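You operate a simulated robot arm through the tools that you are given. There is no shell and no other tool. Be economical: measure what you need, move in short steps, check, and stop when the job is done.

You run a simulated two-armed robot. Do the job below in one go: nothing can be reset, and whatever is moved stays where it is left.

TASK
Pack up: stow the hose, drain the tub and nest the empty basins.
Fine: Hose in its holder, purple basin into the blue one, dipper inside it; drain closed again.

The check looks at the end state, three seconds after you hand in, the way a careful person would. Anything else that was tipped, shoved, dropped, spilled or broken makes it a failure.

THE ROBOT
Two 7-joint arms with two-finger parallel grippers on one trunk, on a base that drives. Base frame: it is fixed to the floor where the robot stands at the start and does not move with it; the origin is under the middle of the robot, x ahead of it, y to its left, z up; the surface under the hand at the start is at about z = 720. Units: mm, degrees, N and s.
The left shoulder is at the start at [70, 163, 1295], the right one opposite. With the tool pointing down near the work surface each hand reaches from about 100 to 820 mm from the robot's upright axis, wherever it stands, measured 20 degrees to its own side. Places, roughly: basin [-2250, -500, 750]; drum tap [800, 100, 1100]; holder [800, 0, 800]; tub [600, 300, 800]. Payload 3.43 kg a hand.
Tool frame (each hand has its own): the origin (TCP) lies between the finger pads and is the grasp point; the fingertips stand 34 mm ahead of it; z points along the fingers, y is the line along which they close. The gripper opens to 128 mm. The fingers are 24 mm wide and 12 mm thick; the gripper's body (48 by 130 mm) begins 96 mm behind the TCP.
Orientation is that of the tool frame in the base frame, as a unit quaternion [w, x, y, z]. With the fingers straight down and closing along the base's y, the tool's x points along the base's -x, its y along +y and its z along -z.

THE INTERFACE
- The arms move only by the tool servo_tool. It takes "left_increments", "right_increments" or both (then of equal length, played together; a hand with none holds still); each is a list of rows, each a list of 7 numbers: the shift along the tool's x, y, z in cm, then the turn, a rotation vector about the tool's x, y, z in degrees, then the finger opening in cm, from 0 to 12.8. In form: [[tx, ty, tz, wx, wy, wz, hand], ...]. A call has 1 to 8 rows; each row shifts and turns the commanded pose from where the row before left it, along the tool's axes as they then stand. Each row takes 0.2 s and may step no farther than 50 mm and 8.6 degrees from the row before; otherwise, or with a gripper value out of range, the whole call is refused. A pose out of reach is approached as far as the arm can. The call stops where the force on the tool passes 90 N (or 10 N more than at its start, if that is more) or the arm is blocked; 0.2 s more then pass. Each finger travels about 153 mm/s and halts on what it meets, pressing with about 36 N; the grip force reading is that of the motor and also rises with nothing between the fingers. The clock runs only during rows and for 0.2 s after the last one: add rows that do not move to give the fingers time. It gives the time, the measured TCP pose, the force on the tool (base axes), the opening and the grip force at its end, in the units of the frame above (readings bear some noise), with the torque about the TCP (base axes, N m) and any sound that the robot's microphone picked up.
- Cameras (640 x 400 px; columns grow to the right, rows downward): "scene" is now at [124.3, 15.6, 1498]; the picture's right is [0.23, -0.97, 0.00], its down [-0.77, -0.18, -0.61] and it looks along [0.59, 0.14, -0.79] (base axes); focal length 238 px, centre (320, 200). "left" rides on the left gripper at [76, 11, -160] in its tool frame; the picture's right is [-0.15, 0.99, 0.00], its down [-0.88, -0.13, -0.46] and it looks along [-0.45, -0.07, 0.89] (tool axes); focal length 234 px, centre (320, 200). "right" rides on the right gripper at [76, -11, -160] in its tool frame; the picture's right is [0.15, 0.99, 0.00], its down [-0.88, 0.13, -0.46] and it looks along [-0.45, 0.07, 0.89] (tool axes); focal length 234 px, centre (320, 200). There is no depth. A picture from a camera that has moved, and an enlarged one, comes with that camera's place and axes in the base frame and with its lens.
- snapshot(camera): a new picture of that camera. It takes no simulated time.
- move_column(by): slides the trunk up (or, below 0, down) by that many mm; the arms and the scene camera ride with it, the base frame stays. It gives what a move gives, with no picture.
- base_move(legs): drives the robot by 1 to 6 legs, each [ahead, left, turn to the left] in mm, mm and degrees, along the robot's own axes; the way and the turn of a leg run together, so that a leg with both is an arc; at most 1500 mm and 180 degrees a leg. The arms and the cameras ride along, it lands a little off, and it stops where it bumps. It gives what a move gives.
- turn_head(pan, tilt): turns the head with the scene camera to pan (to the left, within 86 degrees either way) and tilt (down, from -29 to 69), counted from straight ahead of the robot. It gives what a move gives.
- zoom(camera, box): a new picture of the part [left, top, right, bottom] of that camera's present view, enlarged. It takes no simulated time.
- job_done(): hands the job in; it is judged then, once.

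Work in short steps. Places have to be worked out from the pictures, the camera data and where the tool is seen: move nearer, look again, correct. Check each grasp and each placing, and mend what went wrong. You have 120 turns and 92 pictures in all, those below and enlarged ones among them. Open the grippers and draw the arms clear of the work before you hand the job in, unless the task says otherwise; then end with one line.

The tools are called as a command line: name --argument value ..., lists and objects as JSON in quotes. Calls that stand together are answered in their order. servo_tool: Moves the arms, as the interface text tells. Its arguments: {"type":"object","properties":{"left_increments":{"type":"array","items":{"type":"array","items":{"type":"number"}}},"right_increments":{"type":"array","items":{"type":"array","items":{"type":"number"}}}},"required":[]} The other tools are called the same way: move_column (by) slides the trunk up or down; base_move (legs) drives the base; turn_head (pan, tilt) turns the head that bears the scene camera; snapshot (camera) takes a picture; zoom (camera, box) takes an enlarged picture of a part of a camera's view; job_done () hands the job in.

At the start:

```text
time: 0.0
left_tool_pos: [437.6, 283.7, 1162.1]
left_tcp_rot: [0.0, -0.001, 1.0, 0.0]
left_contact_force: [0.3, -0.3, 0.2]
left_moment: [0.0, 0.0, 0.0]
left_finger_gap: 127.9
left_gripper_force: 0.2
right_tool_pos: [515.0, -79.2, 1136.1]
right_tcp_rot: [0.0, 0.001, 1.0, -0.001]
right_contact_force: [0.4, 0.4, -0.7]
right_moment: [0.03, -0.02, 0.02]
right_finger_gap: 127.9
right_gripper_force: 0.0
trunk travel left (down, up): [-775.0, 165.0]
robot x, y, heading: [1.6, -0.1, 0.0]
head pan, tilt: [13.4, 52.4]
```

scene: 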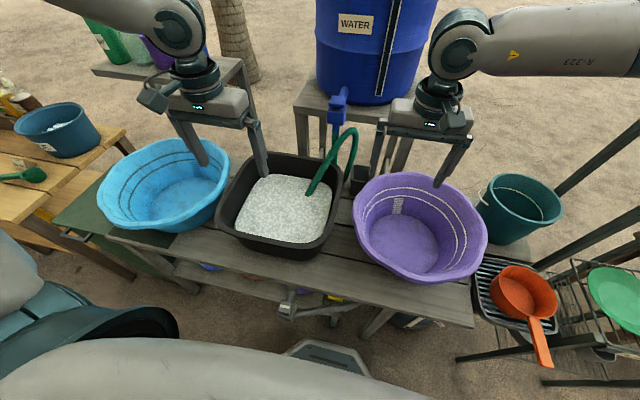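
right: 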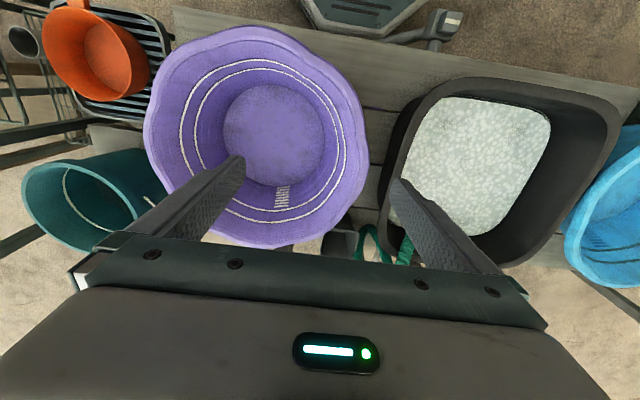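
left: 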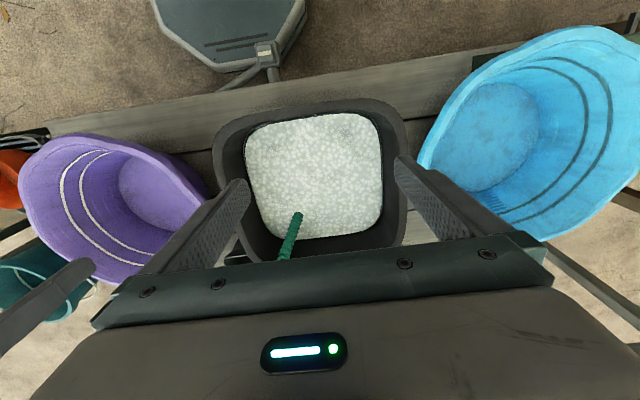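

The picture shows the blue basin, the black tub with suds, the purple basin, the orange dipper on a rack, and a green hose from the drum tap. I look closer at the tap, hose, holder and drain.

zoom --camera "scene" --box '[270, 70, 430, 200]'

zoom --camera "scene" --box '[200, 230, 400, 355]'

turn_head --pan 0 --tilt 25

snapshot --camera "scene"

```text
3.08 times, centred on (350, 135) of scene
camera zoom: at [124.3, 15.6, 1498.0], right [0.23, -0.97, 0.0], down [-0.77, -0.18, -0.61], along [0.59, 0.14, -0.79], focal length 731 px, centre (228, 400)
```

zoom: 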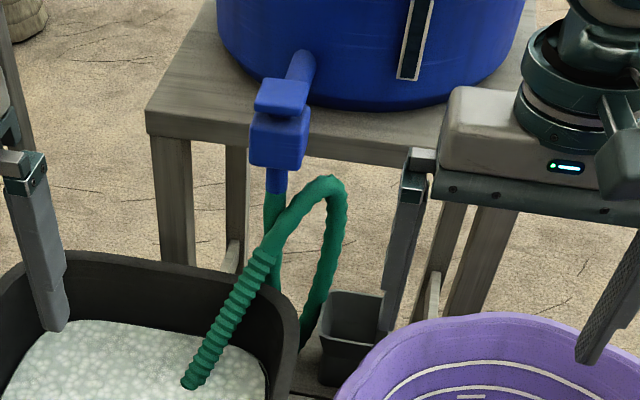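

```text
3.20 times, centred on (300, 292) of scene
camera zoom: at [124.3, 15.6, 1498.0], right [0.23, -0.97, 0.0], down [-0.77, -0.18, -0.61], along [0.59, 0.14, -0.79], focal length 760 px, centre (384, -96)
```

zoom: 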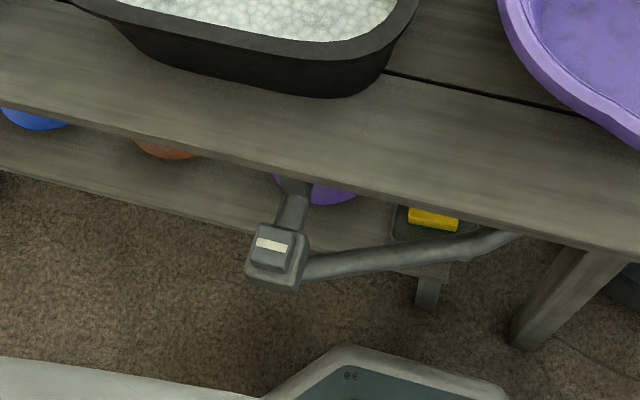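

```text
time: 0.9
left_tool_pos: [437.6, 283.9, 1162.5]
left_tcp_rot: [0.0, -0.001, 1.0, 0.0]
left_contact_force: [-0.3, -0.5, -0.4]
left_moment: [0.03, 0.0, 0.02]
left_finger_gap: 128.2
left_gripper_force: 0.0
right_tool_pos: [515.5, -78.9, 1135.9]
right_tcp_rot: [0.0, 0.001, 1.0, 0.001]
right_contact_force: [-0.4, 0.9, 0.7]
right_moment: [0.0, -0.02, 0.03]
right_finger_gap: 128.0
right_gripper_force: 0.0
trunk travel left (down, up): [-775.0, 165.0]
robot x, y, heading: [-0.8, 2.7, 0.1]
head pan, tilt: [0.0, 25.0]
```

```text
86 pictures are left
camera scene: at [143.7, -1.7, 1538.6], right [0.0, -1.0, 0.0], down [-0.42, 0.0, -0.91], along [0.91, 0.0, -0.42], focal length 238 px, centre (320, 200)
```

scene: 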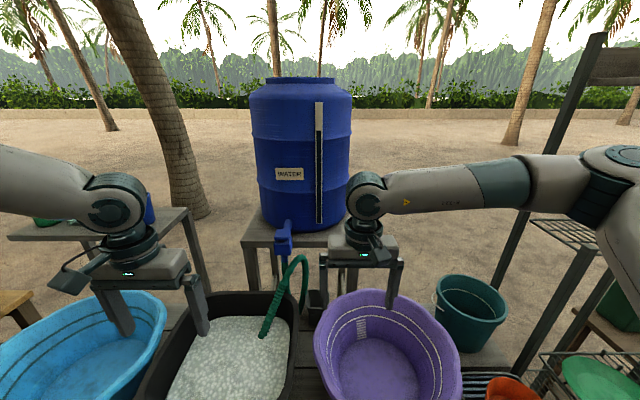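

The holder seems to be the dark open box behind, between the tub and the purple basin. Next I look around, including towards the listed "basin" behind me.

turn_head --pan -70 --tilt 30

snapshot --camera "scene"

turn_head --pan 75 --tilt 30

snapshot --camera "scene"

```text
time: 2.3
left_tool_pos: [438.2, 283.8, 1161.7]
left_tcp_rot: [0.0, -0.001, 1.0, 0.0]
left_contact_force: [-0.2, -0.4, -0.5]
left_moment: [0.0, 0.0, 0.0]
left_finger_gap: 127.7
left_gripper_force: 0.0
right_tool_pos: [515.5, -79.2, 1136.8]
right_tcp_rot: [0.001, 0.001, 1.0, 0.0]
right_contact_force: [0.3, -0.1, 0.7]
right_moment: [0.01, -0.01, -0.01]
right_finger_gap: 128.3
right_gripper_force: 0.0
trunk travel left (down, up): [-775.0, 165.0]
robot x, y, heading: [2.3, 1.2, 0.1]
head pan, tilt: [-70.0, 30.0]
```

```text
85 pictures are left
camera scene: at [82.6, -86.7, 1530.7], right [-0.94, -0.34, 0.0], down [-0.17, 0.47, -0.87], along [0.3, -0.81, -0.5], focal length 238 px, centre (320, 200)
```

scene: 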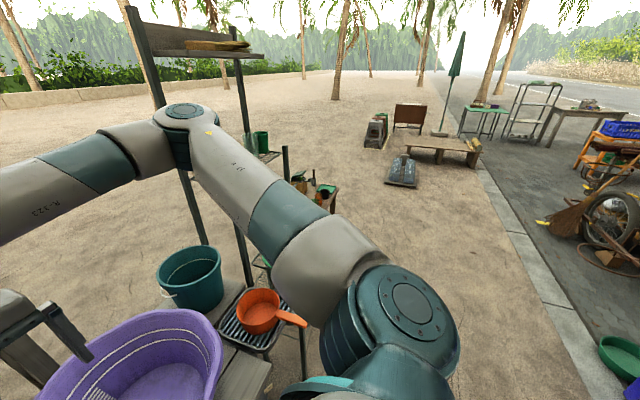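

```text
time: 4.6
left_tool_pos: [437.2, 283.2, 1161.5]
left_tcp_rot: [0.0, -0.001, 1.0, 0.001]
left_contact_force: [-0.4, -0.2, -0.1]
left_moment: [0.02, -0.01, 0.0]
left_finger_gap: 128.3
left_gripper_force: 0.0
right_tool_pos: [514.7, -79.9, 1137.8]
right_tcp_rot: [0.0, -0.001, 1.0, 0.0]
right_contact_force: [0.5, -0.6, -0.9]
right_moment: [0.02, 0.01, -0.01]
right_finger_gap: 127.9
right_gripper_force: 0.1
trunk travel left (down, up): [-775.0, 165.0]
robot x, y, heading: [-1.4, -3.5, -0.2]
head pan, tilt: [75.0, 30.0]
```

```text
84 pictures are left
camera scene: at [75.0, 85.6, 1530.7], right [0.97, -0.26, 0.0], down [-0.13, -0.48, -0.87], along [0.22, 0.84, -0.5], focal length 238 px, centre (320, 200)
```

scene: 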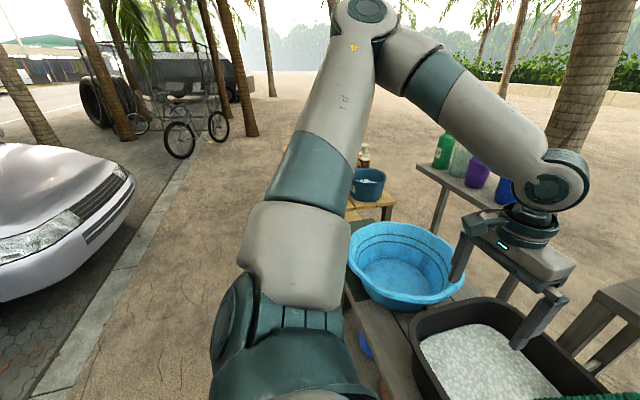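

The blue basin and tub are to the left; the drain pipe sticks out at the front under the bench. I bring the left hand back over the front edge so its camera sees the drain valve.

servo_tool --left_increments '[[3.2, -1.6, 2, 0, 0, 0, 12.8], [3.2, -1.6, 2, 0, 0, 0, 12.8], [3.2, -1.6, 2, 0, 0, 0, 12.8], [3.2, -1.6, 2, 0, 0, 0, 12.8], [3.2, -1.6, 2, 0, 0, 0, 12.8], [3.2, -1.6, 2, 0, 0, 0, 12.8]]'

turn_head --pan 10 --tilt 62

snapshot --camera "left"

snapshot --camera "scene"

```text
time: 6.0
left_tool_pos: [376.4, 179.6, 1056.3]
left_tcp_rot: [-0.002, -0.002, 1.0, 0.0]
left_contact_force: [-0.5, -0.2, 0.4]
left_moment: [-0.02, 0.04, 0.01]
left_finger_gap: 127.9
left_gripper_force: 0.0
left hand out of reach, approached as far as the arm can: row 3, 4, 5, 6
right_tool_pos: [518.1, -78.9, 1135.5]
right_tcp_rot: [0.0, 0.0, 1.0, 0.0]
right_contact_force: [0.6, -0.1, -0.6]
right_moment: [0.0, 0.01, 0.0]
right_finger_gap: 127.9
right_gripper_force: 0.0
trunk travel left (down, up): [-775.0, 165.0]
robot x, y, heading: [-1.3, 2.6, -0.1]
head pan, tilt: [75.0, 30.0]
```

```text
time: 7.4
left_tool_pos: [376.1, 179.2, 1058.0]
left_tcp_rot: [-0.001, -0.001, 1.0, 0.0]
left_contact_force: [0.0, -0.2, -0.1]
left_moment: [0.02, -0.01, 0.05]
left_finger_gap: 128.0
left_gripper_force: 0.1
right_tool_pos: [515.6, -78.7, 1136.4]
right_tcp_rot: [0.0, 0.0, 1.0, 0.0]
right_contact_force: [0.5, 0.3, -0.3]
right_moment: [-0.02, 0.0, -0.02]
right_finger_gap: 127.7
right_gripper_force: 0.1
trunk travel left (down, up): [-775.0, 165.0]
robot x, y, heading: [-1.7, 1.4, -0.0]
head pan, tilt: [10.0, 62.0]
```

```text
83 pictures are left
camera left: at [300.6, 190.4, 1216.0], right [0.15, 0.99, 0.0], down [0.88, -0.13, 0.45], along [0.45, -0.07, -0.89], focal length 234 px, centre (320, 200)
```

left: 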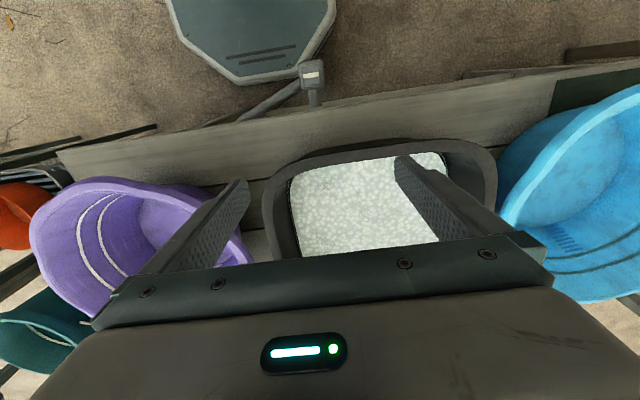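

```text
82 pictures are left
camera scene: at [114.7, 9.5, 1486.4], right [0.17, -0.98, 0.0], down [-0.87, -0.15, -0.47], along [0.46, 0.08, -0.88], focal length 238 px, centre (320, 200)
```

scene: 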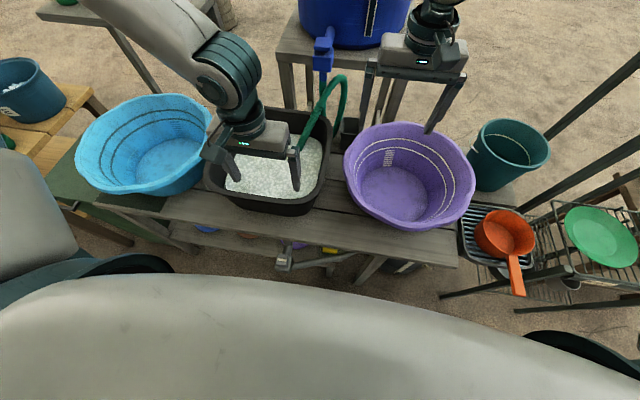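

The valve is near [300, 170, ~670], right under the left camera; I zoom on it.

zoom --camera "left" --box '[240, 45, 360, 120]'

zoom --camera "scene" --box '[240, 220, 440, 345]'

```text
5.33 times, centred on (300, 82) of left
camera zoom: at [300.6, 190.4, 1216.0], right [0.15, 0.99, 0.0], down [0.88, -0.13, 0.45], along [0.45, -0.07, -0.89], focal length 1249 px, centre (427, 827)
```

zoom: 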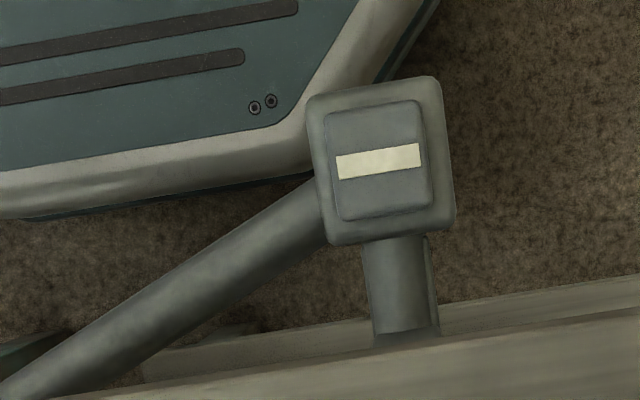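

```text
3.20 times, centred on (340, 282) of scene
camera zoom: at [114.7, 9.5, 1486.4], right [0.17, -0.98, 0.0], down [-0.87, -0.15, -0.47], along [0.46, 0.08, -0.88], focal length 760 px, centre (256, -64)
```

zoom: 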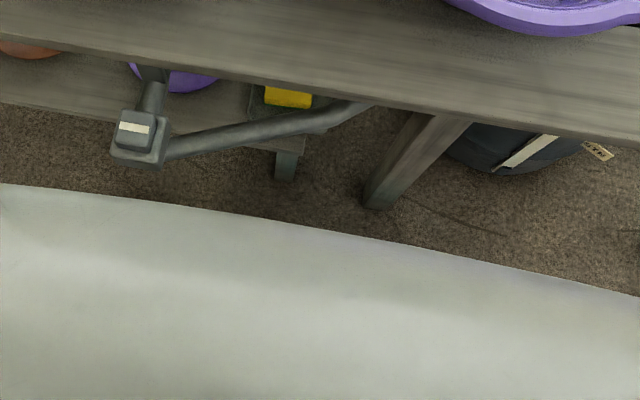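

The drain control looks like a square knob/button with a white stripe on top. Before that I study the hose and holder closely.

turn_head --pan 0 --tilt 45

zoom --camera "scene" --box '[230, 90, 390, 190]'

zoom --camera "scene" --box '[430, 120, 640, 260]'

```text
time: 8.2
left_tool_pos: [376.7, 178.9, 1056.7]
left_tcp_rot: [-0.001, -0.001, 1.0, 0.0]
left_contact_force: [-0.5, 0.0, -1.0]
left_moment: [0.02, -0.03, 0.0]
left_finger_gap: 128.0
left_gripper_force: 0.2
right_tool_pos: [515.7, -80.5, 1137.1]
right_tcp_rot: [0.0, 0.002, 1.0, -0.001]
right_contact_force: [-0.2, -0.2, 0.8]
right_moment: [-0.03, -0.01, 0.01]
right_finger_gap: 127.9
right_gripper_force: 0.1
trunk travel left (down, up): [-775.0, 165.0]
robot x, y, heading: [0.1, 1.6, -0.1]
head pan, tilt: [0.0, 45.0]
```

```text
4.00 times, centred on (310, 140) of scene
camera zoom: at [132.9, -1.7, 1508.0], right [0.0, -1.0, 0.0], down [-0.71, 0.0, -0.71], along [0.71, 0.0, -0.71], focal length 950 px, centre (360, 440)
```

zoom: 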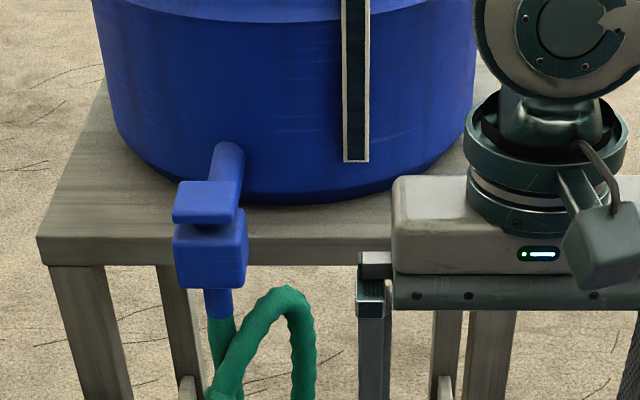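

```text
2.86 times, centred on (535, 190) of scene
camera zoom: at [132.9, -1.7, 1508.0], right [0.0, -1.0, 0.0], down [-0.71, 0.0, -0.71], along [0.71, 0.0, -0.71], focal length 679 px, centre (-294, 229)
```

zoom: 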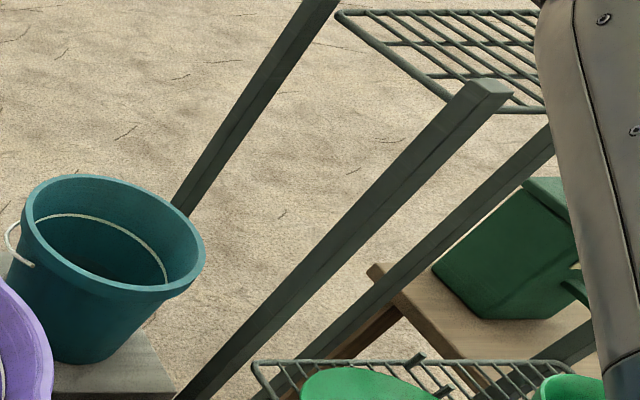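

Triangulating, the hose enters the foam near [683, 188, 770]. I move the right hand over the hose (staying above it and clear of the tap) for a close look.

servo_tool --right_increments '[[-3.2, 3.2, -0.4, 0, 0, 0, 12.8], [-3.2, 3.2, -0.4, 0, 0, 0, 12.8], [-3.2, 3.2, -0.4, 0, 0, 0, 12.8], [-3.2, 3.2, -0.4, 0, 0, 0, 12.8], [-3.2, 3.2, -0.4, 0, 0, 0, 12.8]]'

snapshot --camera "right"

snapshot --camera "scene"

```text
time: 9.4
left_tool_pos: [377.8, 181.6, 1056.3]
left_tcp_rot: [-0.001, -0.001, 1.0, -0.001]
left_contact_force: [0.2, 1.6, -0.8]
left_moment: [-0.04, -0.02, -0.01]
left_finger_gap: 127.7
left_gripper_force: 0.0
right_tool_pos: [676.0, 84.9, 1156.5]
right_tcp_rot: [0.0, 0.001, 1.0, -0.001]
right_contact_force: [-0.3, 0.2, 0.2]
right_moment: [-0.03, 0.0, -0.02]
right_finger_gap: 128.0
right_gripper_force: 0.0
trunk travel left (down, up): [-775.0, 165.0]
robot x, y, heading: [-1.1, -0.1, 0.1]
head pan, tilt: [0.0, 45.0]
```

```text
77 pictures are left
camera right: at [598.9, 73.3, 1314.4], right [-0.15, 0.99, 0.0], down [0.88, 0.13, 0.45], along [0.45, 0.06, -0.89], focal length 234 px, centre (320, 200)
```

right: 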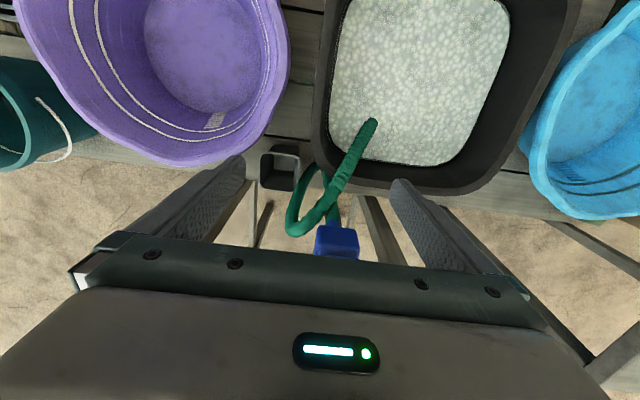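

```text
76 pictures are left
camera scene: at [133.5, 1.3, 1508.0], right [0.0, -1.0, 0.0], down [-0.71, 0.0, -0.71], along [0.71, 0.0, -0.71], focal length 238 px, centre (320, 200)
```

scene: 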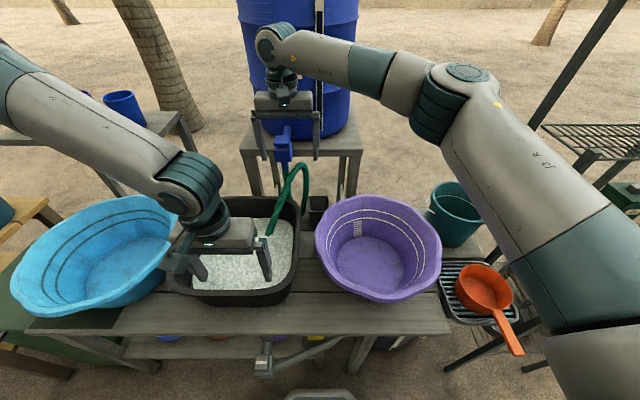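

Hose runs from tip ≈[667,195,770] up over the tub's back rim to a loop top ≈[808,70,1007]; holder opening ≈[791,4,800]. I zoom to pin the tap and holder more precisely.

zoom --camera "right" --box '[240, 100, 400, 260]'

zoom --camera "scene" --box '[240, 110, 340, 240]'

```text
2.50 times, centred on (320, 180) of right
camera zoom: at [598.9, 73.3, 1314.4], right [-0.15, 0.99, 0.0], down [0.88, 0.13, 0.45], along [0.45, 0.06, -0.89], focal length 585 px, centre (320, 250)
```

zoom: 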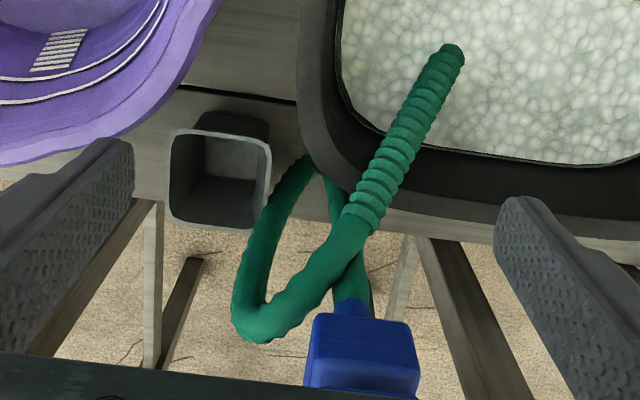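

```text
3.08 times, centred on (290, 175) of scene
camera zoom: at [133.5, 1.3, 1508.0], right [0.0, -1.0, 0.0], down [-0.71, 0.0, -0.71], along [0.71, 0.0, -0.71], focal length 731 px, centre (412, 277)
```

zoom: 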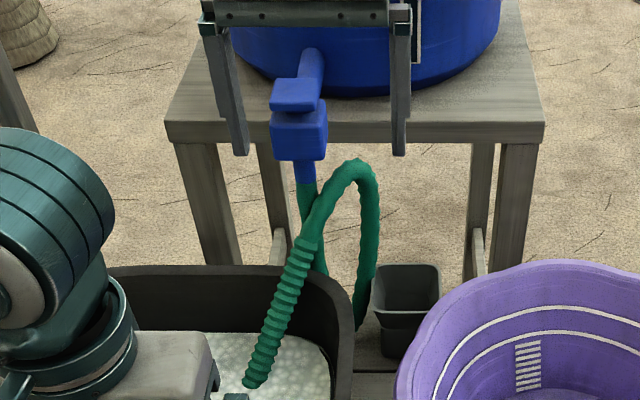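

The corrugated wand runs from tip ≈[657,192,802] to collar ≈[716,112,1010], leaning ~25°. I turn the right hand 54° so the fingers close across it, and shift over its middle.

servo_tool --right_increments '[[0, 0, 0, 0, 0, 7.7, 9], [0, 0, 0, 0, 0, 7.7, 9], [0, 0, 0, 0, 0, 7.7, 9], [0, 0, 0, 0, 0, 7.7, 9], [0, 0, 0, 0, 0, 7.7, 9], [0, 0, 0, 0, 0, 7.7, 9], [0, 0, 0, 0, 0, 7.7, 9]]'

servo_tool --right_increments '[[2.5, 2.4, 2, 0, 0, 0, 9], [2.5, 2.4, 2, 0, 0, 0, 9], [0, 0, 3, 0, 0, 0, 9], [0, 0, 3, 0, 0, 0, 9]]'

snapshot --camera "right"

zoom --camera "scene" --box '[210, 90, 350, 240]'

```text
time: 11.0
left_tool_pos: [375.6, 179.5, 1057.3]
left_tcp_rot: [-0.002, -0.001, 1.0, 0.0]
left_contact_force: [-0.4, 0.2, 0.3]
left_moment: [-0.01, 0.01, -0.02]
left_finger_gap: 128.0
left_gripper_force: 0.1
right_tool_pos: [675.9, 79.5, 1156.4]
right_tcp_rot: [0.0, 0.455, 0.89, 0.0]
right_contact_force: [0.4, 0.6, 0.0]
right_moment: [-0.02, -0.02, 0.02]
right_finger_gap: 89.8
right_gripper_force: 0.0
trunk travel left (down, up): [-775.0, 165.0]
robot x, y, heading: [1.2, -0.1, -0.0]
head pan, tilt: [0.0, 45.0]
```

```text
time: 12.0
left_tool_pos: [376.7, 180.9, 1058.1]
left_tcp_rot: [-0.001, -0.001, 1.0, 0.0]
left_contact_force: [0.3, 0.5, -0.3]
left_moment: [-0.03, 0.01, 0.0]
left_finger_gap: 128.0
left_gripper_force: 0.0
right_tool_pos: [687.2, 149.0, 1054.9]
right_tcp_rot: [0.0, 0.454, 0.891, 0.0]
right_contact_force: [1.2, 0.6, 1.0]
right_moment: [-0.01, 0.0, -0.03]
right_finger_gap: 90.0
right_gripper_force: 0.1
trunk travel left (down, up): [-775.0, 165.0]
robot x, y, heading: [2.4, 0.7, -0.1]
head pan, tilt: [0.0, 45.0]
```

```text
73 pictures are left
camera right: at [631.9, 203.1, 1214.1], right [0.71, 0.7, 0.0], down [0.62, -0.64, 0.46], along [0.32, -0.33, -0.89], focal length 234 px, centre (320, 200)
```

right: 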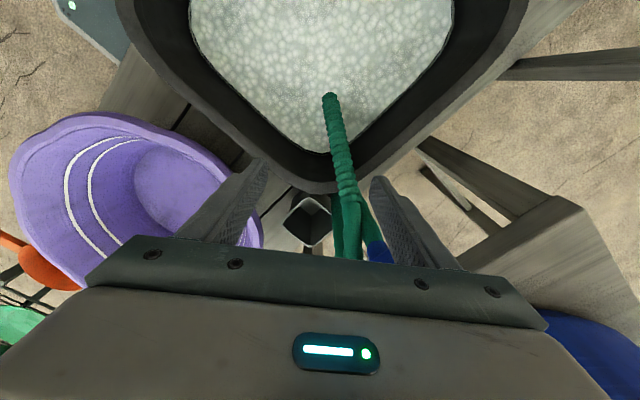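

```text
2.67 times, centred on (280, 165) of scene
camera zoom: at [133.8, -1.6, 1508.0], right [0.0, -1.0, 0.0], down [-0.71, 0.0, -0.71], along [0.71, 0.0, -0.71], focal length 633 px, centre (427, 293)
```

zoom: 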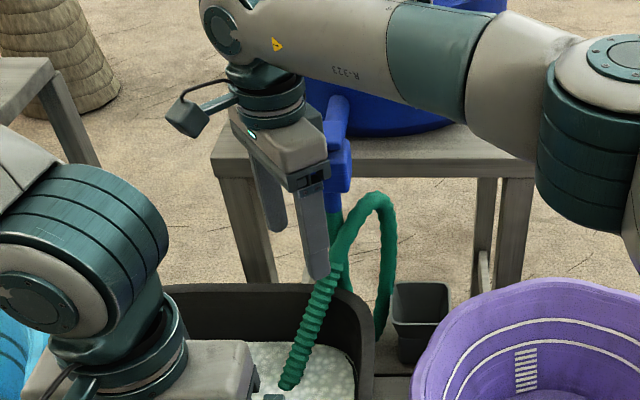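

Recomputing with both hand views: wand tip ≈[659,195,802], collar ≈[762,125,920], so it leans ~46° and its heading needs the hand turned back 20°. I correct and come down partway to check.

servo_tool --right_increments '[[0, 0, 0, 0, 0, -6.7, 6.5], [0, 0, 0, 0, 0, -6.7, 6.5], [0, 0, 0, 0, 0, -6.7, 6.5], [-0.8, 1.1, 3, 0, 0, 0, 6.5], [-0.8, 1.1, 3, 0, 0, 0, 6.5], [0, 0, 3, 0, 0, 0, 6.5], [0, 0, 2, 0, 0, 0, 6.5]]'

snapshot --camera "right"

zoom --camera "scene" --box '[210, 90, 350, 240]'

```text
time: 13.6
left_tool_pos: [376.2, 181.2, 1056.1]
left_tcp_rot: [0.0, -0.001, 1.0, 0.0]
left_contact_force: [0.7, 0.0, 0.9]
left_moment: [0.0, 0.0, -0.03]
left_finger_gap: 128.1
left_gripper_force: 0.0
right_tool_pos: [711.0, 157.9, 946.1]
right_tcp_rot: [0.0, 0.291, 0.957, 0.0]
right_contact_force: [0.8, -0.1, 0.6]
right_moment: [-0.02, 0.02, 0.02]
right_finger_gap: 65.1
right_gripper_force: 0.0
trunk travel left (down, up): [-775.0, 165.0]
robot x, y, heading: [-1.1, -1.1, 0.0]
head pan, tilt: [0.0, 45.0]
```

```text
71 pictures are left
camera right: at [641.5, 191.0, 1105.2], right [0.43, 0.9, 0.0], down [0.8, -0.38, 0.46], along [0.41, -0.2, -0.89], focal length 234 px, centre (320, 200)
```

right: 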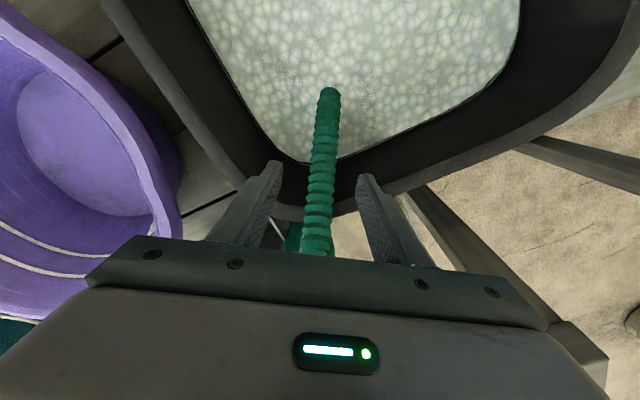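

```text
2.67 times, centred on (280, 165) of scene
camera zoom: at [133.4, -1.2, 1508.1], right [0.0, -1.0, 0.0], down [-0.71, 0.0, -0.71], along [0.71, 0.0, -0.71], focal length 633 px, centre (427, 293)
```

zoom: 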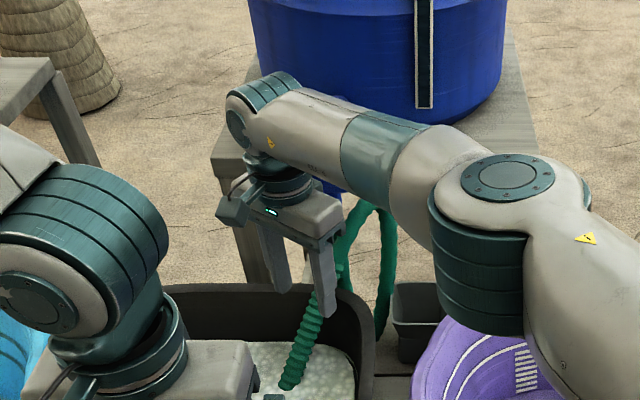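

The hose is centred between the fingers. I descend 80 mm and close on it.

servo_tool --right_increments '[[0, 0, 2.7, 0, 0, 0, 6.5], [0, 0, 2.7, 0, 0, 0, 6.5], [0, 0, 2.6, 0, 0, 0, 6.5], [0, 0, 0, 0, 0, 0, 6.5], [0, 0, 0, 0, 0, 0, 1], [0, 0, 0, 0, 0, 0, 1], [0, 0, 0, 0, 0, 0, 1]]'

snapshot --camera "right"

```text
time: 15.2
left_tool_pos: [375.3, 180.7, 1057.1]
left_tcp_rot: [-0.001, -0.001, 1.0, 0.0]
left_contact_force: [0.0, -0.6, 0.2]
left_moment: [-0.01, -0.02, 0.03]
left_finger_gap: 128.3
left_gripper_force: 0.1
right_tool_pos: [699.7, 146.2, 870.4]
right_tcp_rot: [0.0, 0.292, 0.957, 0.001]
right_contact_force: [-2.2, -1.5, 0.0]
right_moment: [0.16, -0.17, -0.28]
right_finger_gap: 30.6
right_gripper_force: 36.4
right hand out of reach, approached as far as the arm can: row 2, 3
trunk travel left (down, up): [-775.0, 165.0]
robot x, y, heading: [-2.9, 1.9, -0.2]
head pan, tilt: [0.0, 45.0]
```

```text
69 pictures are left
camera right: at [630.6, 178.5, 1029.0], right [0.43, 0.9, 0.0], down [0.8, -0.38, 0.46], along [0.41, -0.2, -0.89], focal length 234 px, centre (320, 200)
```

right: 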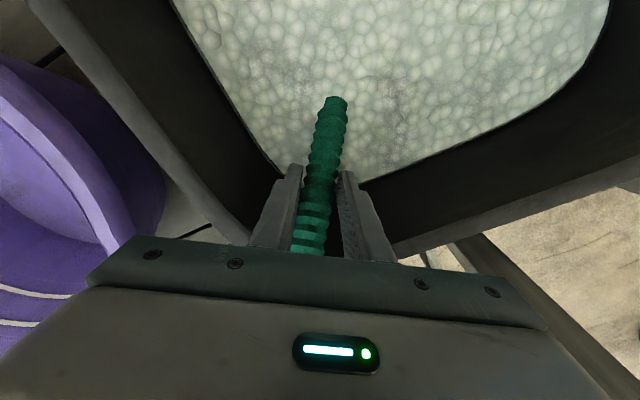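

The hose is gripped (30.6 mm). I lift it straight up out of the tub.

servo_tool --right_increments '[[0, 0, -3, 0, 0, 0, 1], [0, 0, -3, 0, 0, 0, 1], [0, 0, -3, 0, 0, 0, 1], [0, 0, -3, 0, 0, 0, 1]]'

snapshot --camera "right"

snapshot --camera "scene"

```text
time: 16.2
left_tool_pos: [376.2, 179.9, 1056.4]
left_tcp_rot: [-0.001, -0.001, 1.0, 0.0]
left_contact_force: [-0.7, -0.4, 0.2]
left_moment: [0.0, -0.02, -0.01]
left_finger_gap: 128.0
left_gripper_force: 0.0
right_tool_pos: [699.9, 146.6, 990.6]
right_tcp_rot: [0.001, 0.291, 0.957, 0.0]
right_contact_force: [-0.4, 0.4, -1.4]
right_moment: [-0.04, -0.08, -0.02]
right_finger_gap: 28.9
right_gripper_force: 36.3
trunk travel left (down, up): [-775.0, 165.0]
robot x, y, heading: [-0.4, -2.6, 0.2]
head pan, tilt: [0.0, 45.0]
```

```text
68 pictures are left
camera right: at [629.7, 179.6, 1149.7], right [0.43, 0.9, 0.0], down [0.8, -0.38, 0.46], along [0.41, -0.2, -0.89], focal length 234 px, centre (320, 200)
```

right: 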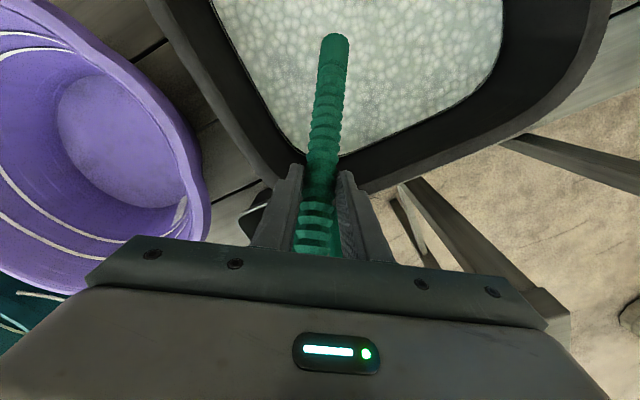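

```text
67 pictures are left
camera scene: at [132.4, -1.9, 1508.1], right [0.0, -1.0, 0.0], down [-0.71, 0.0, -0.71], along [0.71, 0.0, -0.71], focal length 238 px, centre (320, 200)
```

scene: 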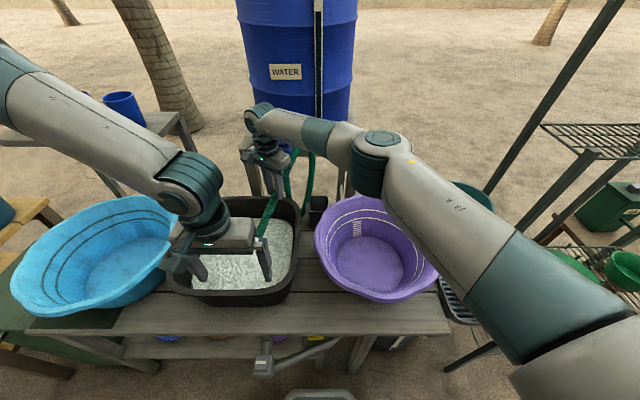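

No water flows from the lifted hose; its tip hangs ~160 mm from the grip. I lift a further 50 mm, then tilt the hand 46° about its closing axis so the wand hangs vertical.

servo_tool --right_increments '[[0, 0, -3, 0, 0, 0, 1], [0, 0, -2, 0, 0, 0, 1], [0, 0, 0, 0, -7.75, 0, 1], [0, 0, 0, 0, -7.75, 0, 1], [0, 0, 0, 0, -7.75, 0, 1], [0, 0, 0, 0, -7.75, 0, 1], [0, 0, 0, 0, -7.75, 0, 1], [0, 0, 0, 0, -7.75, 0, 1]]'

snapshot --camera "scene"

snapshot --camera "right"

```text
time: 18.0
left_tool_pos: [376.2, 180.0, 1056.2]
left_tcp_rot: [-0.001, -0.001, 1.0, 0.0]
left_contact_force: [0.9, -0.9, -0.7]
left_moment: [-0.02, 0.02, -0.01]
left_finger_gap: 128.0
left_gripper_force: 0.0
right_tool_pos: [700.0, 147.4, 1039.4]
right_tcp_rot: [0.379, 0.267, 0.878, -0.115]
right_contact_force: [0.1, -0.1, -3.1]
right_moment: [0.04, 0.03, 0.03]
right_finger_gap: 28.7
right_gripper_force: 36.2
trunk travel left (down, up): [-775.0, 165.0]
robot x, y, heading: [1.4, 0.6, -0.0]
head pan, tilt: [0.0, 45.0]
```

```text
66 pictures are left
camera scene: at [132.9, -0.7, 1508.1], right [0.0, -1.0, 0.0], down [-0.71, 0.0, -0.71], along [0.71, 0.0, -0.71], focal length 238 px, centre (320, 200)
```

scene: 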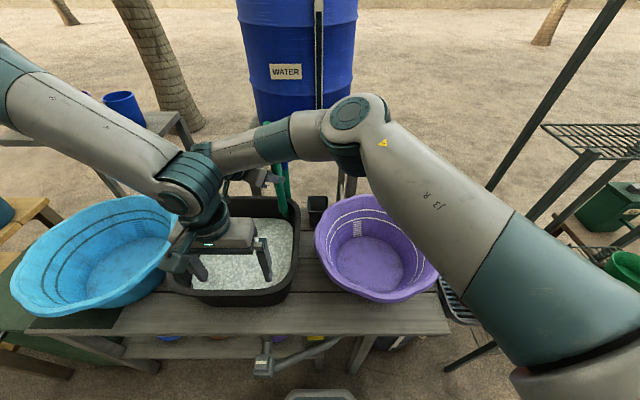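

```text
65 pictures are left
camera right: at [553.7, 230.8, 1093.2], right [0.47, 0.88, -0.11], down [0.3, -0.04, 0.95], along [0.83, -0.48, -0.28], focal length 234 px, centre (320, 200)
```

right: 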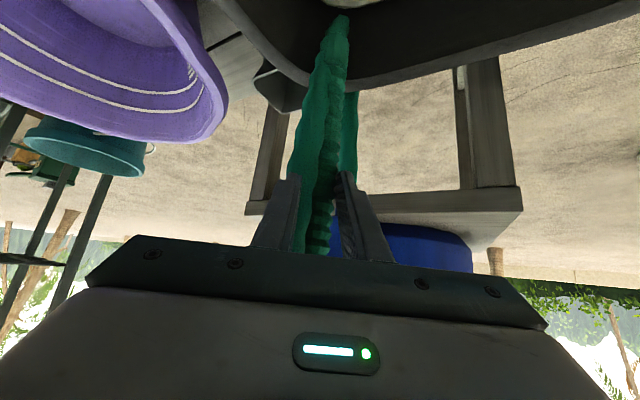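

The wand hangs vertical, tip ≈[700,146,860]. I raise it 60 mm, go right (–y) first to keep clear of the tap, then forward over the holder.

servo_tool --right_increments '[[-2.18, 0, -2.07, 0, 0, 0, 1], [-2.18, 0, -2.07, 0, 0, 0, 1], [-1.65, -3.5, 1.74, 0, 0, 0, 1], [-1.65, -3.5, 1.74, 0, 0, 0, 1], [-1.65, -3.5, 1.74, 0, 0, 0, 1]]'

servo_tool --right_increments '[[-1.45, 0.95, 1.52, 0, 0, 0, 1], [-1.45, 0.95, 1.52, 0, 0, 0, 1], [-1.45, 0.95, 1.52, 0, 0, 0, 1], [-1.45, 0.95, 1.52, 0, 0, 0, 1]]'

snapshot --camera "right"

zoom --camera "scene" --box '[220, 70, 400, 250]'

```text
time: 19.2
left_tool_pos: [375.5, 178.6, 1056.8]
left_tcp_rot: [0.0, -0.001, 1.0, 0.002]
left_contact_force: [0.0, 0.4, 0.5]
left_moment: [0.03, -0.03, 0.01]
left_finger_gap: 127.9
left_gripper_force: 0.0
right_tool_pos: [698.6, 17.9, 1099.5]
right_tcp_rot: [0.378, 0.268, 0.879, -0.115]
right_contact_force: [0.1, 0.2, -2.3]
right_moment: [0.04, 0.01, 0.05]
right_finger_gap: 28.7
right_gripper_force: 36.1
trunk travel left (down, up): [-775.0, 165.0]
robot x, y, heading: [3.5, -1.5, 0.3]
head pan, tilt: [0.0, 45.0]
```

```text
time: 20.2
left_tool_pos: [376.4, 179.3, 1057.5]
left_tcp_rot: [-0.002, -0.001, 1.0, 0.0]
left_contact_force: [-0.5, 0.0, 0.1]
left_moment: [-0.04, 0.02, 0.01]
left_finger_gap: 127.9
left_gripper_force: 0.0
right_tool_pos: [793.7, 3.0, 1098.7]
right_tcp_rot: [0.377, 0.267, 0.879, -0.115]
right_contact_force: [-0.2, 0.4, -1.8]
right_moment: [0.04, 0.03, 0.02]
right_finger_gap: 28.7
right_gripper_force: 35.7
trunk travel left (down, up): [-775.0, 165.0]
robot x, y, heading: [-0.4, 0.4, -0.3]
head pan, tilt: [0.0, 45.0]
```

```text
64 pictures are left
camera right: at [647.1, 87.3, 1152.9], right [0.47, 0.88, -0.11], down [0.3, -0.04, 0.95], along [0.83, -0.48, -0.29], focal length 234 px, centre (320, 200)
```

right: 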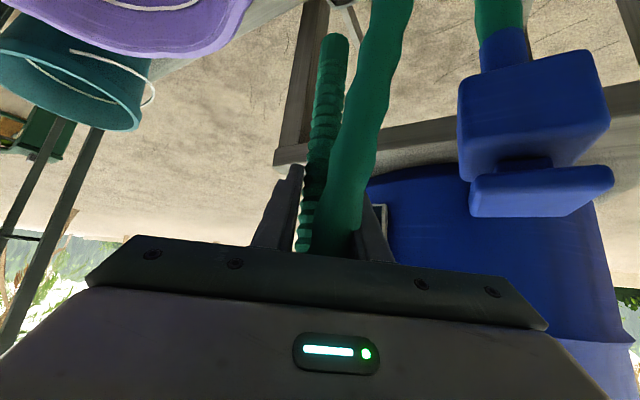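

```text
2.22 times, centred on (310, 160) of scene
camera zoom: at [134.1, -1.7, 1507.9], right [0.0, -1.0, 0.0], down [-0.71, 0.0, -0.71], along [0.71, 0.0, -0.71], focal length 528 px, centre (342, 289)
```

zoom: 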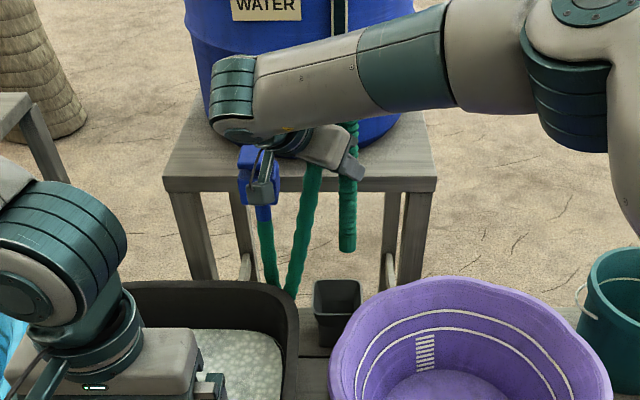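

The tip is near [792,-5,943]; re-triangulated, the holder mouth is near [778,10,855]. I shift to it, lower 40 mm and recheck.

servo_tool --right_increments '[[2.14, 0.23, 0.65, 0, 0, 0, 1], [2.14, 0.23, 0.65, 0, 0, 0, 1], [0, 0, 0, 0, 0, 0, 1]]'

zoom --camera "scene" --box '[270, 110, 370, 210]'

zoom --camera "right" --box '[240, 0, 400, 100]'

```text
time: 21.0
left_tool_pos: [376.2, 179.0, 1056.5]
left_tcp_rot: [-0.001, -0.001, 1.0, 0.001]
left_contact_force: [0.5, 0.3, -0.3]
left_moment: [0.02, -0.04, 0.0]
left_finger_gap: 128.1
left_gripper_force: 0.0
right_tool_pos: [776.8, 19.7, 1060.9]
right_tcp_rot: [0.378, 0.267, 0.879, -0.114]
right_contact_force: [-0.2, -0.2, -2.0]
right_moment: [-0.01, 0.04, -0.01]
right_finger_gap: 28.5
right_gripper_force: 36.5
trunk travel left (down, up): [-775.0, 165.0]
robot x, y, heading: [1.4, -0.0, 0.0]
head pan, tilt: [0.0, 45.0]
```

```text
4.00 times, centred on (320, 160) of scene
camera zoom: at [132.7, -2.1, 1508.1], right [0.0, -1.0, 0.0], down [-0.71, 0.0, -0.71], along [0.71, 0.0, -0.71], focal length 950 px, centre (320, 360)
```

zoom: 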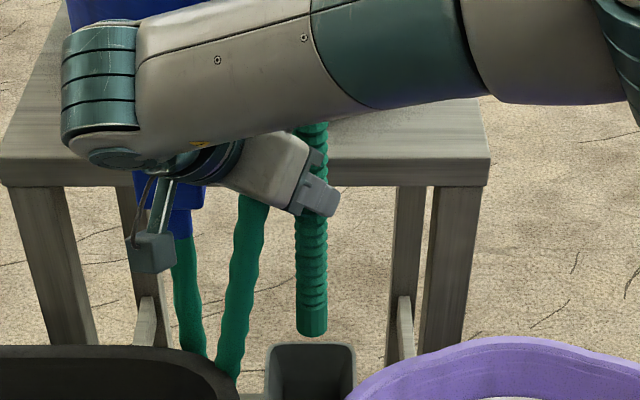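

```text
4.00 times, centred on (320, 50) of right
camera zoom: at [631.2, 103.6, 1114.2], right [0.47, 0.88, -0.11], down [0.3, -0.05, 0.95], along [0.83, -0.48, -0.29], focal length 937 px, centre (320, 800)
```

zoom: 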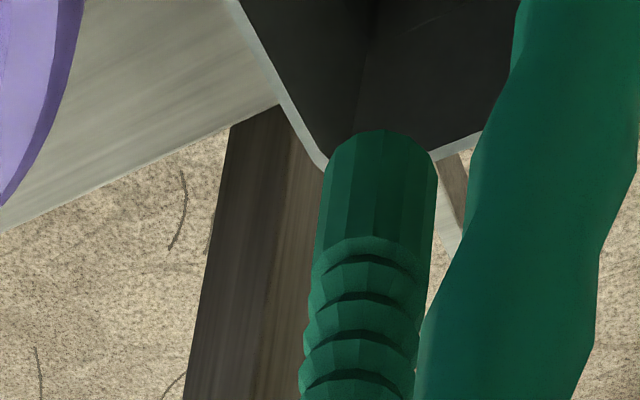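

The tip hangs ≈[777,11,898], within a centimetre of the holder centre ≈[783,7]. I nudge and lower it 140 mm in steps, watching force.

servo_tool --right_increments '[[1.0, 0, 1.83, 0, 0, 0, 1], [2.2, 0, 2.05, 0, 0, 0, 1], [2.2, 0, 2.05, 0, 0, 0, 1], [0, 0, 0, 0, 0, 0, 1]]'

zoom --camera "scene" --box '[270, 110, 370, 210]'

snapshot --camera "right"

```text
time: 22.0
left_tool_pos: [375.7, 180.0, 1056.5]
left_tcp_rot: [-0.001, -0.001, 1.0, 0.0]
left_contact_force: [-0.3, 0.1, 0.4]
left_moment: [0.03, -0.01, 0.02]
left_finger_gap: 127.7
left_gripper_force: 0.0
right_tool_pos: [784.3, 15.1, 977.7]
right_tcp_rot: [0.378, 0.267, 0.879, -0.114]
right_contact_force: [-0.1, 0.4, -2.0]
right_moment: [0.02, 0.04, -0.01]
right_finger_gap: 28.7
right_gripper_force: 36.0
trunk travel left (down, up): [-775.0, 165.0]
robot x, y, heading: [1.5, 2.4, 0.0]
head pan, tilt: [0.0, 45.0]
```

```text
4.00 times, centred on (320, 160) of scene
camera zoom: at [133.0, -1.8, 1508.1], right [0.0, -1.0, 0.0], down [-0.71, 0.0, -0.71], along [0.71, 0.0, -0.71], focal length 950 px, centre (320, 360)
```

zoom: 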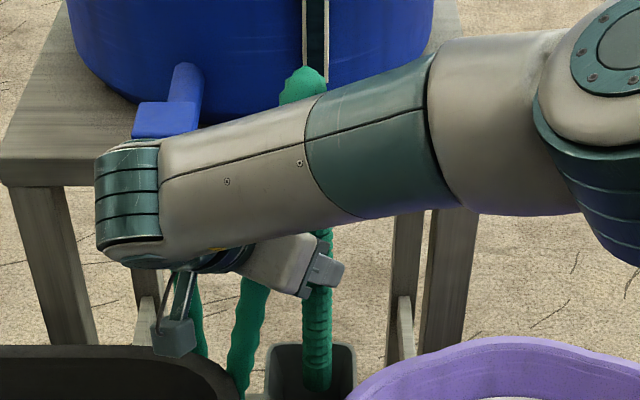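

```text
59 pictures are left
camera right: at [636.6, 98.9, 1032.5], right [0.47, 0.88, -0.11], down [0.3, -0.05, 0.95], along [0.83, -0.48, -0.29], focal length 234 px, centre (320, 200)
```

right: 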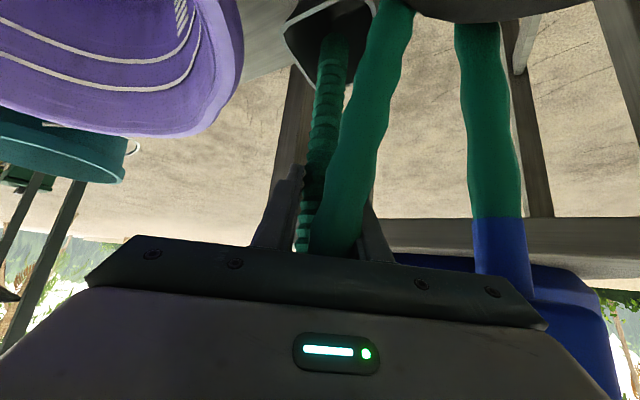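

The tip is inside the holder mouth. I lower another 70 mm.

servo_tool --right_increments '[[1.8, 0, 1.7, 0, 0, 0, 1], [1.8, 0, 1.7, 0, 0, 0, 1], [1.5, 0, 1.42, 0, 0, 0, 1], [0, 0, 0, 0, 0, 0, 1]]'

zoom --camera "scene" --box '[270, 110, 370, 210]'

snapshot --camera "right"

```text
time: 23.0
left_tool_pos: [376.8, 179.0, 1057.4]
left_tcp_rot: [-0.001, -0.001, 1.0, 0.0]
left_contact_force: [0.2, 0.0, 1.1]
left_moment: [0.01, 0.01, 0.01]
left_finger_gap: 127.9
left_gripper_force: 0.0
right_tool_pos: [782.9, 15.7, 910.5]
right_tcp_rot: [0.378, 0.267, 0.879, -0.115]
right_contact_force: [-0.4, -0.1, -1.4]
right_moment: [0.05, 0.05, 0.0]
right_finger_gap: 28.3
right_gripper_force: 35.6
trunk travel left (down, up): [-775.0, 165.0]
robot x, y, heading: [0.6, -1.2, 0.1]
head pan, tilt: [0.0, 45.0]
```

```text
4.00 times, centred on (320, 160) of scene
camera zoom: at [133.2, -1.8, 1508.0], right [0.0, -1.0, 0.0], down [-0.71, 0.0, -0.71], along [0.71, 0.0, -0.71], focal length 950 px, centre (320, 360)
```

zoom: 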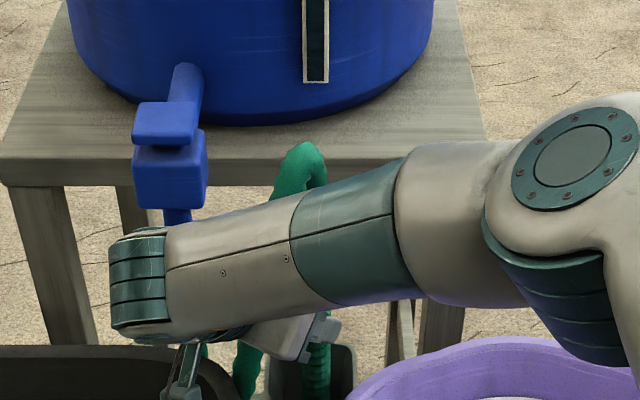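

```text
57 pictures are left
camera right: at [636.1, 100.1, 963.6], right [0.47, 0.88, -0.11], down [0.3, -0.04, 0.95], along [0.83, -0.48, -0.29], focal length 234 px, centre (320, 200)
```

right: 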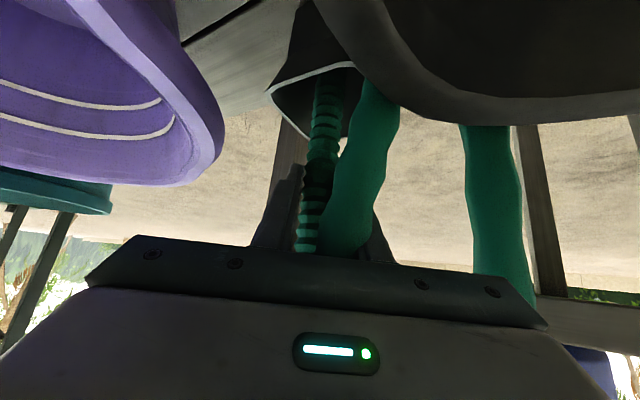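

The hose is deep in the holder. I zoom in to see how the other hose strand lies relative to the fingers before releasing.

zoom --camera "right" --box '[240, 60, 420, 270]'

snapshot --camera "left"

```text
1.90 times, centred on (330, 165) of right
camera zoom: at [636.1, 100.1, 963.6], right [0.47, 0.88, -0.11], down [0.3, -0.04, 0.95], along [0.83, -0.48, -0.29], focal length 446 px, centre (301, 267)
```

zoom: 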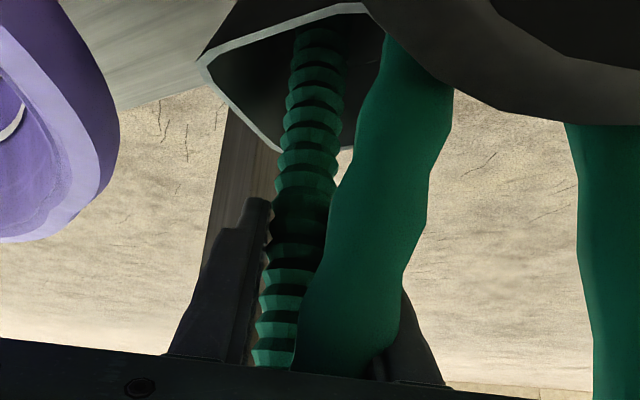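

```text
55 pictures are left
camera left: at [301.1, 190.3, 1215.7], right [0.15, 0.99, 0.0], down [0.88, -0.13, 0.45], along [0.45, -0.07, -0.89], focal length 234 px, centre (320, 200)
```

left: 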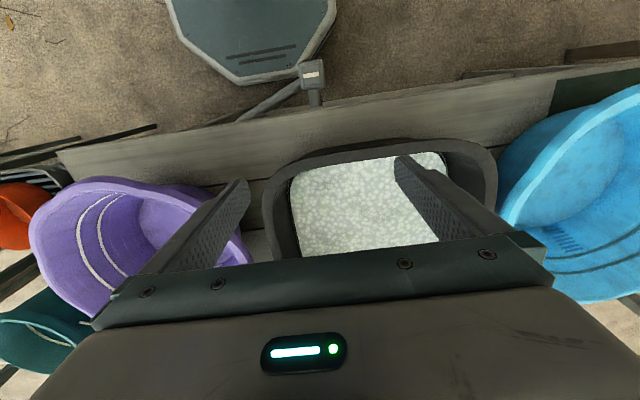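

Strand forces on the hand are negligible. I lower 20 mm more, open the fingers and back out along the tool axis.

servo_tool --right_increments '[[1.4, 0, 1.36, 0, 0, 0, 1], [0, 0, 0, 0, 0, 0, 2.5], [0, 0, 0, 0, 0, 0, 4], [0, 0, 0, 0, 0, 0, 6], [0, 0, 0, 0, 0, 0, 6]]'

snapshot --camera "right"

```text
time: 24.2
left_tool_pos: [376.0, 179.2, 1056.6]
left_tcp_rot: [-0.002, 0.0, 1.0, 0.0]
left_contact_force: [0.3, -1.0, -0.2]
left_moment: [-0.01, 0.02, -0.04]
left_finger_gap: 128.0
left_gripper_force: 0.2
right_tool_pos: [783.4, 16.1, 889.6]
right_tcp_rot: [0.376, 0.268, 0.879, -0.116]
right_contact_force: [0.7, -0.4, -0.4]
right_moment: [-0.03, 0.0, -0.03]
right_finger_gap: 60.1
right_gripper_force: 0.0
trunk travel left (down, up): [-775.0, 165.0]
robot x, y, heading: [-0.3, 2.0, 0.2]
head pan, tilt: [0.0, 45.0]
```

```text
54 pictures are left
camera right: at [636.9, 100.4, 943.7], right [0.47, 0.88, -0.11], down [0.3, -0.05, 0.95], along [0.83, -0.48, -0.29], focal length 234 px, centre (320, 200)
```

right: 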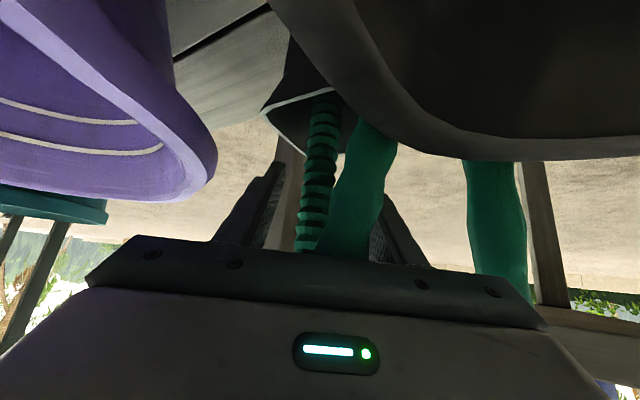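

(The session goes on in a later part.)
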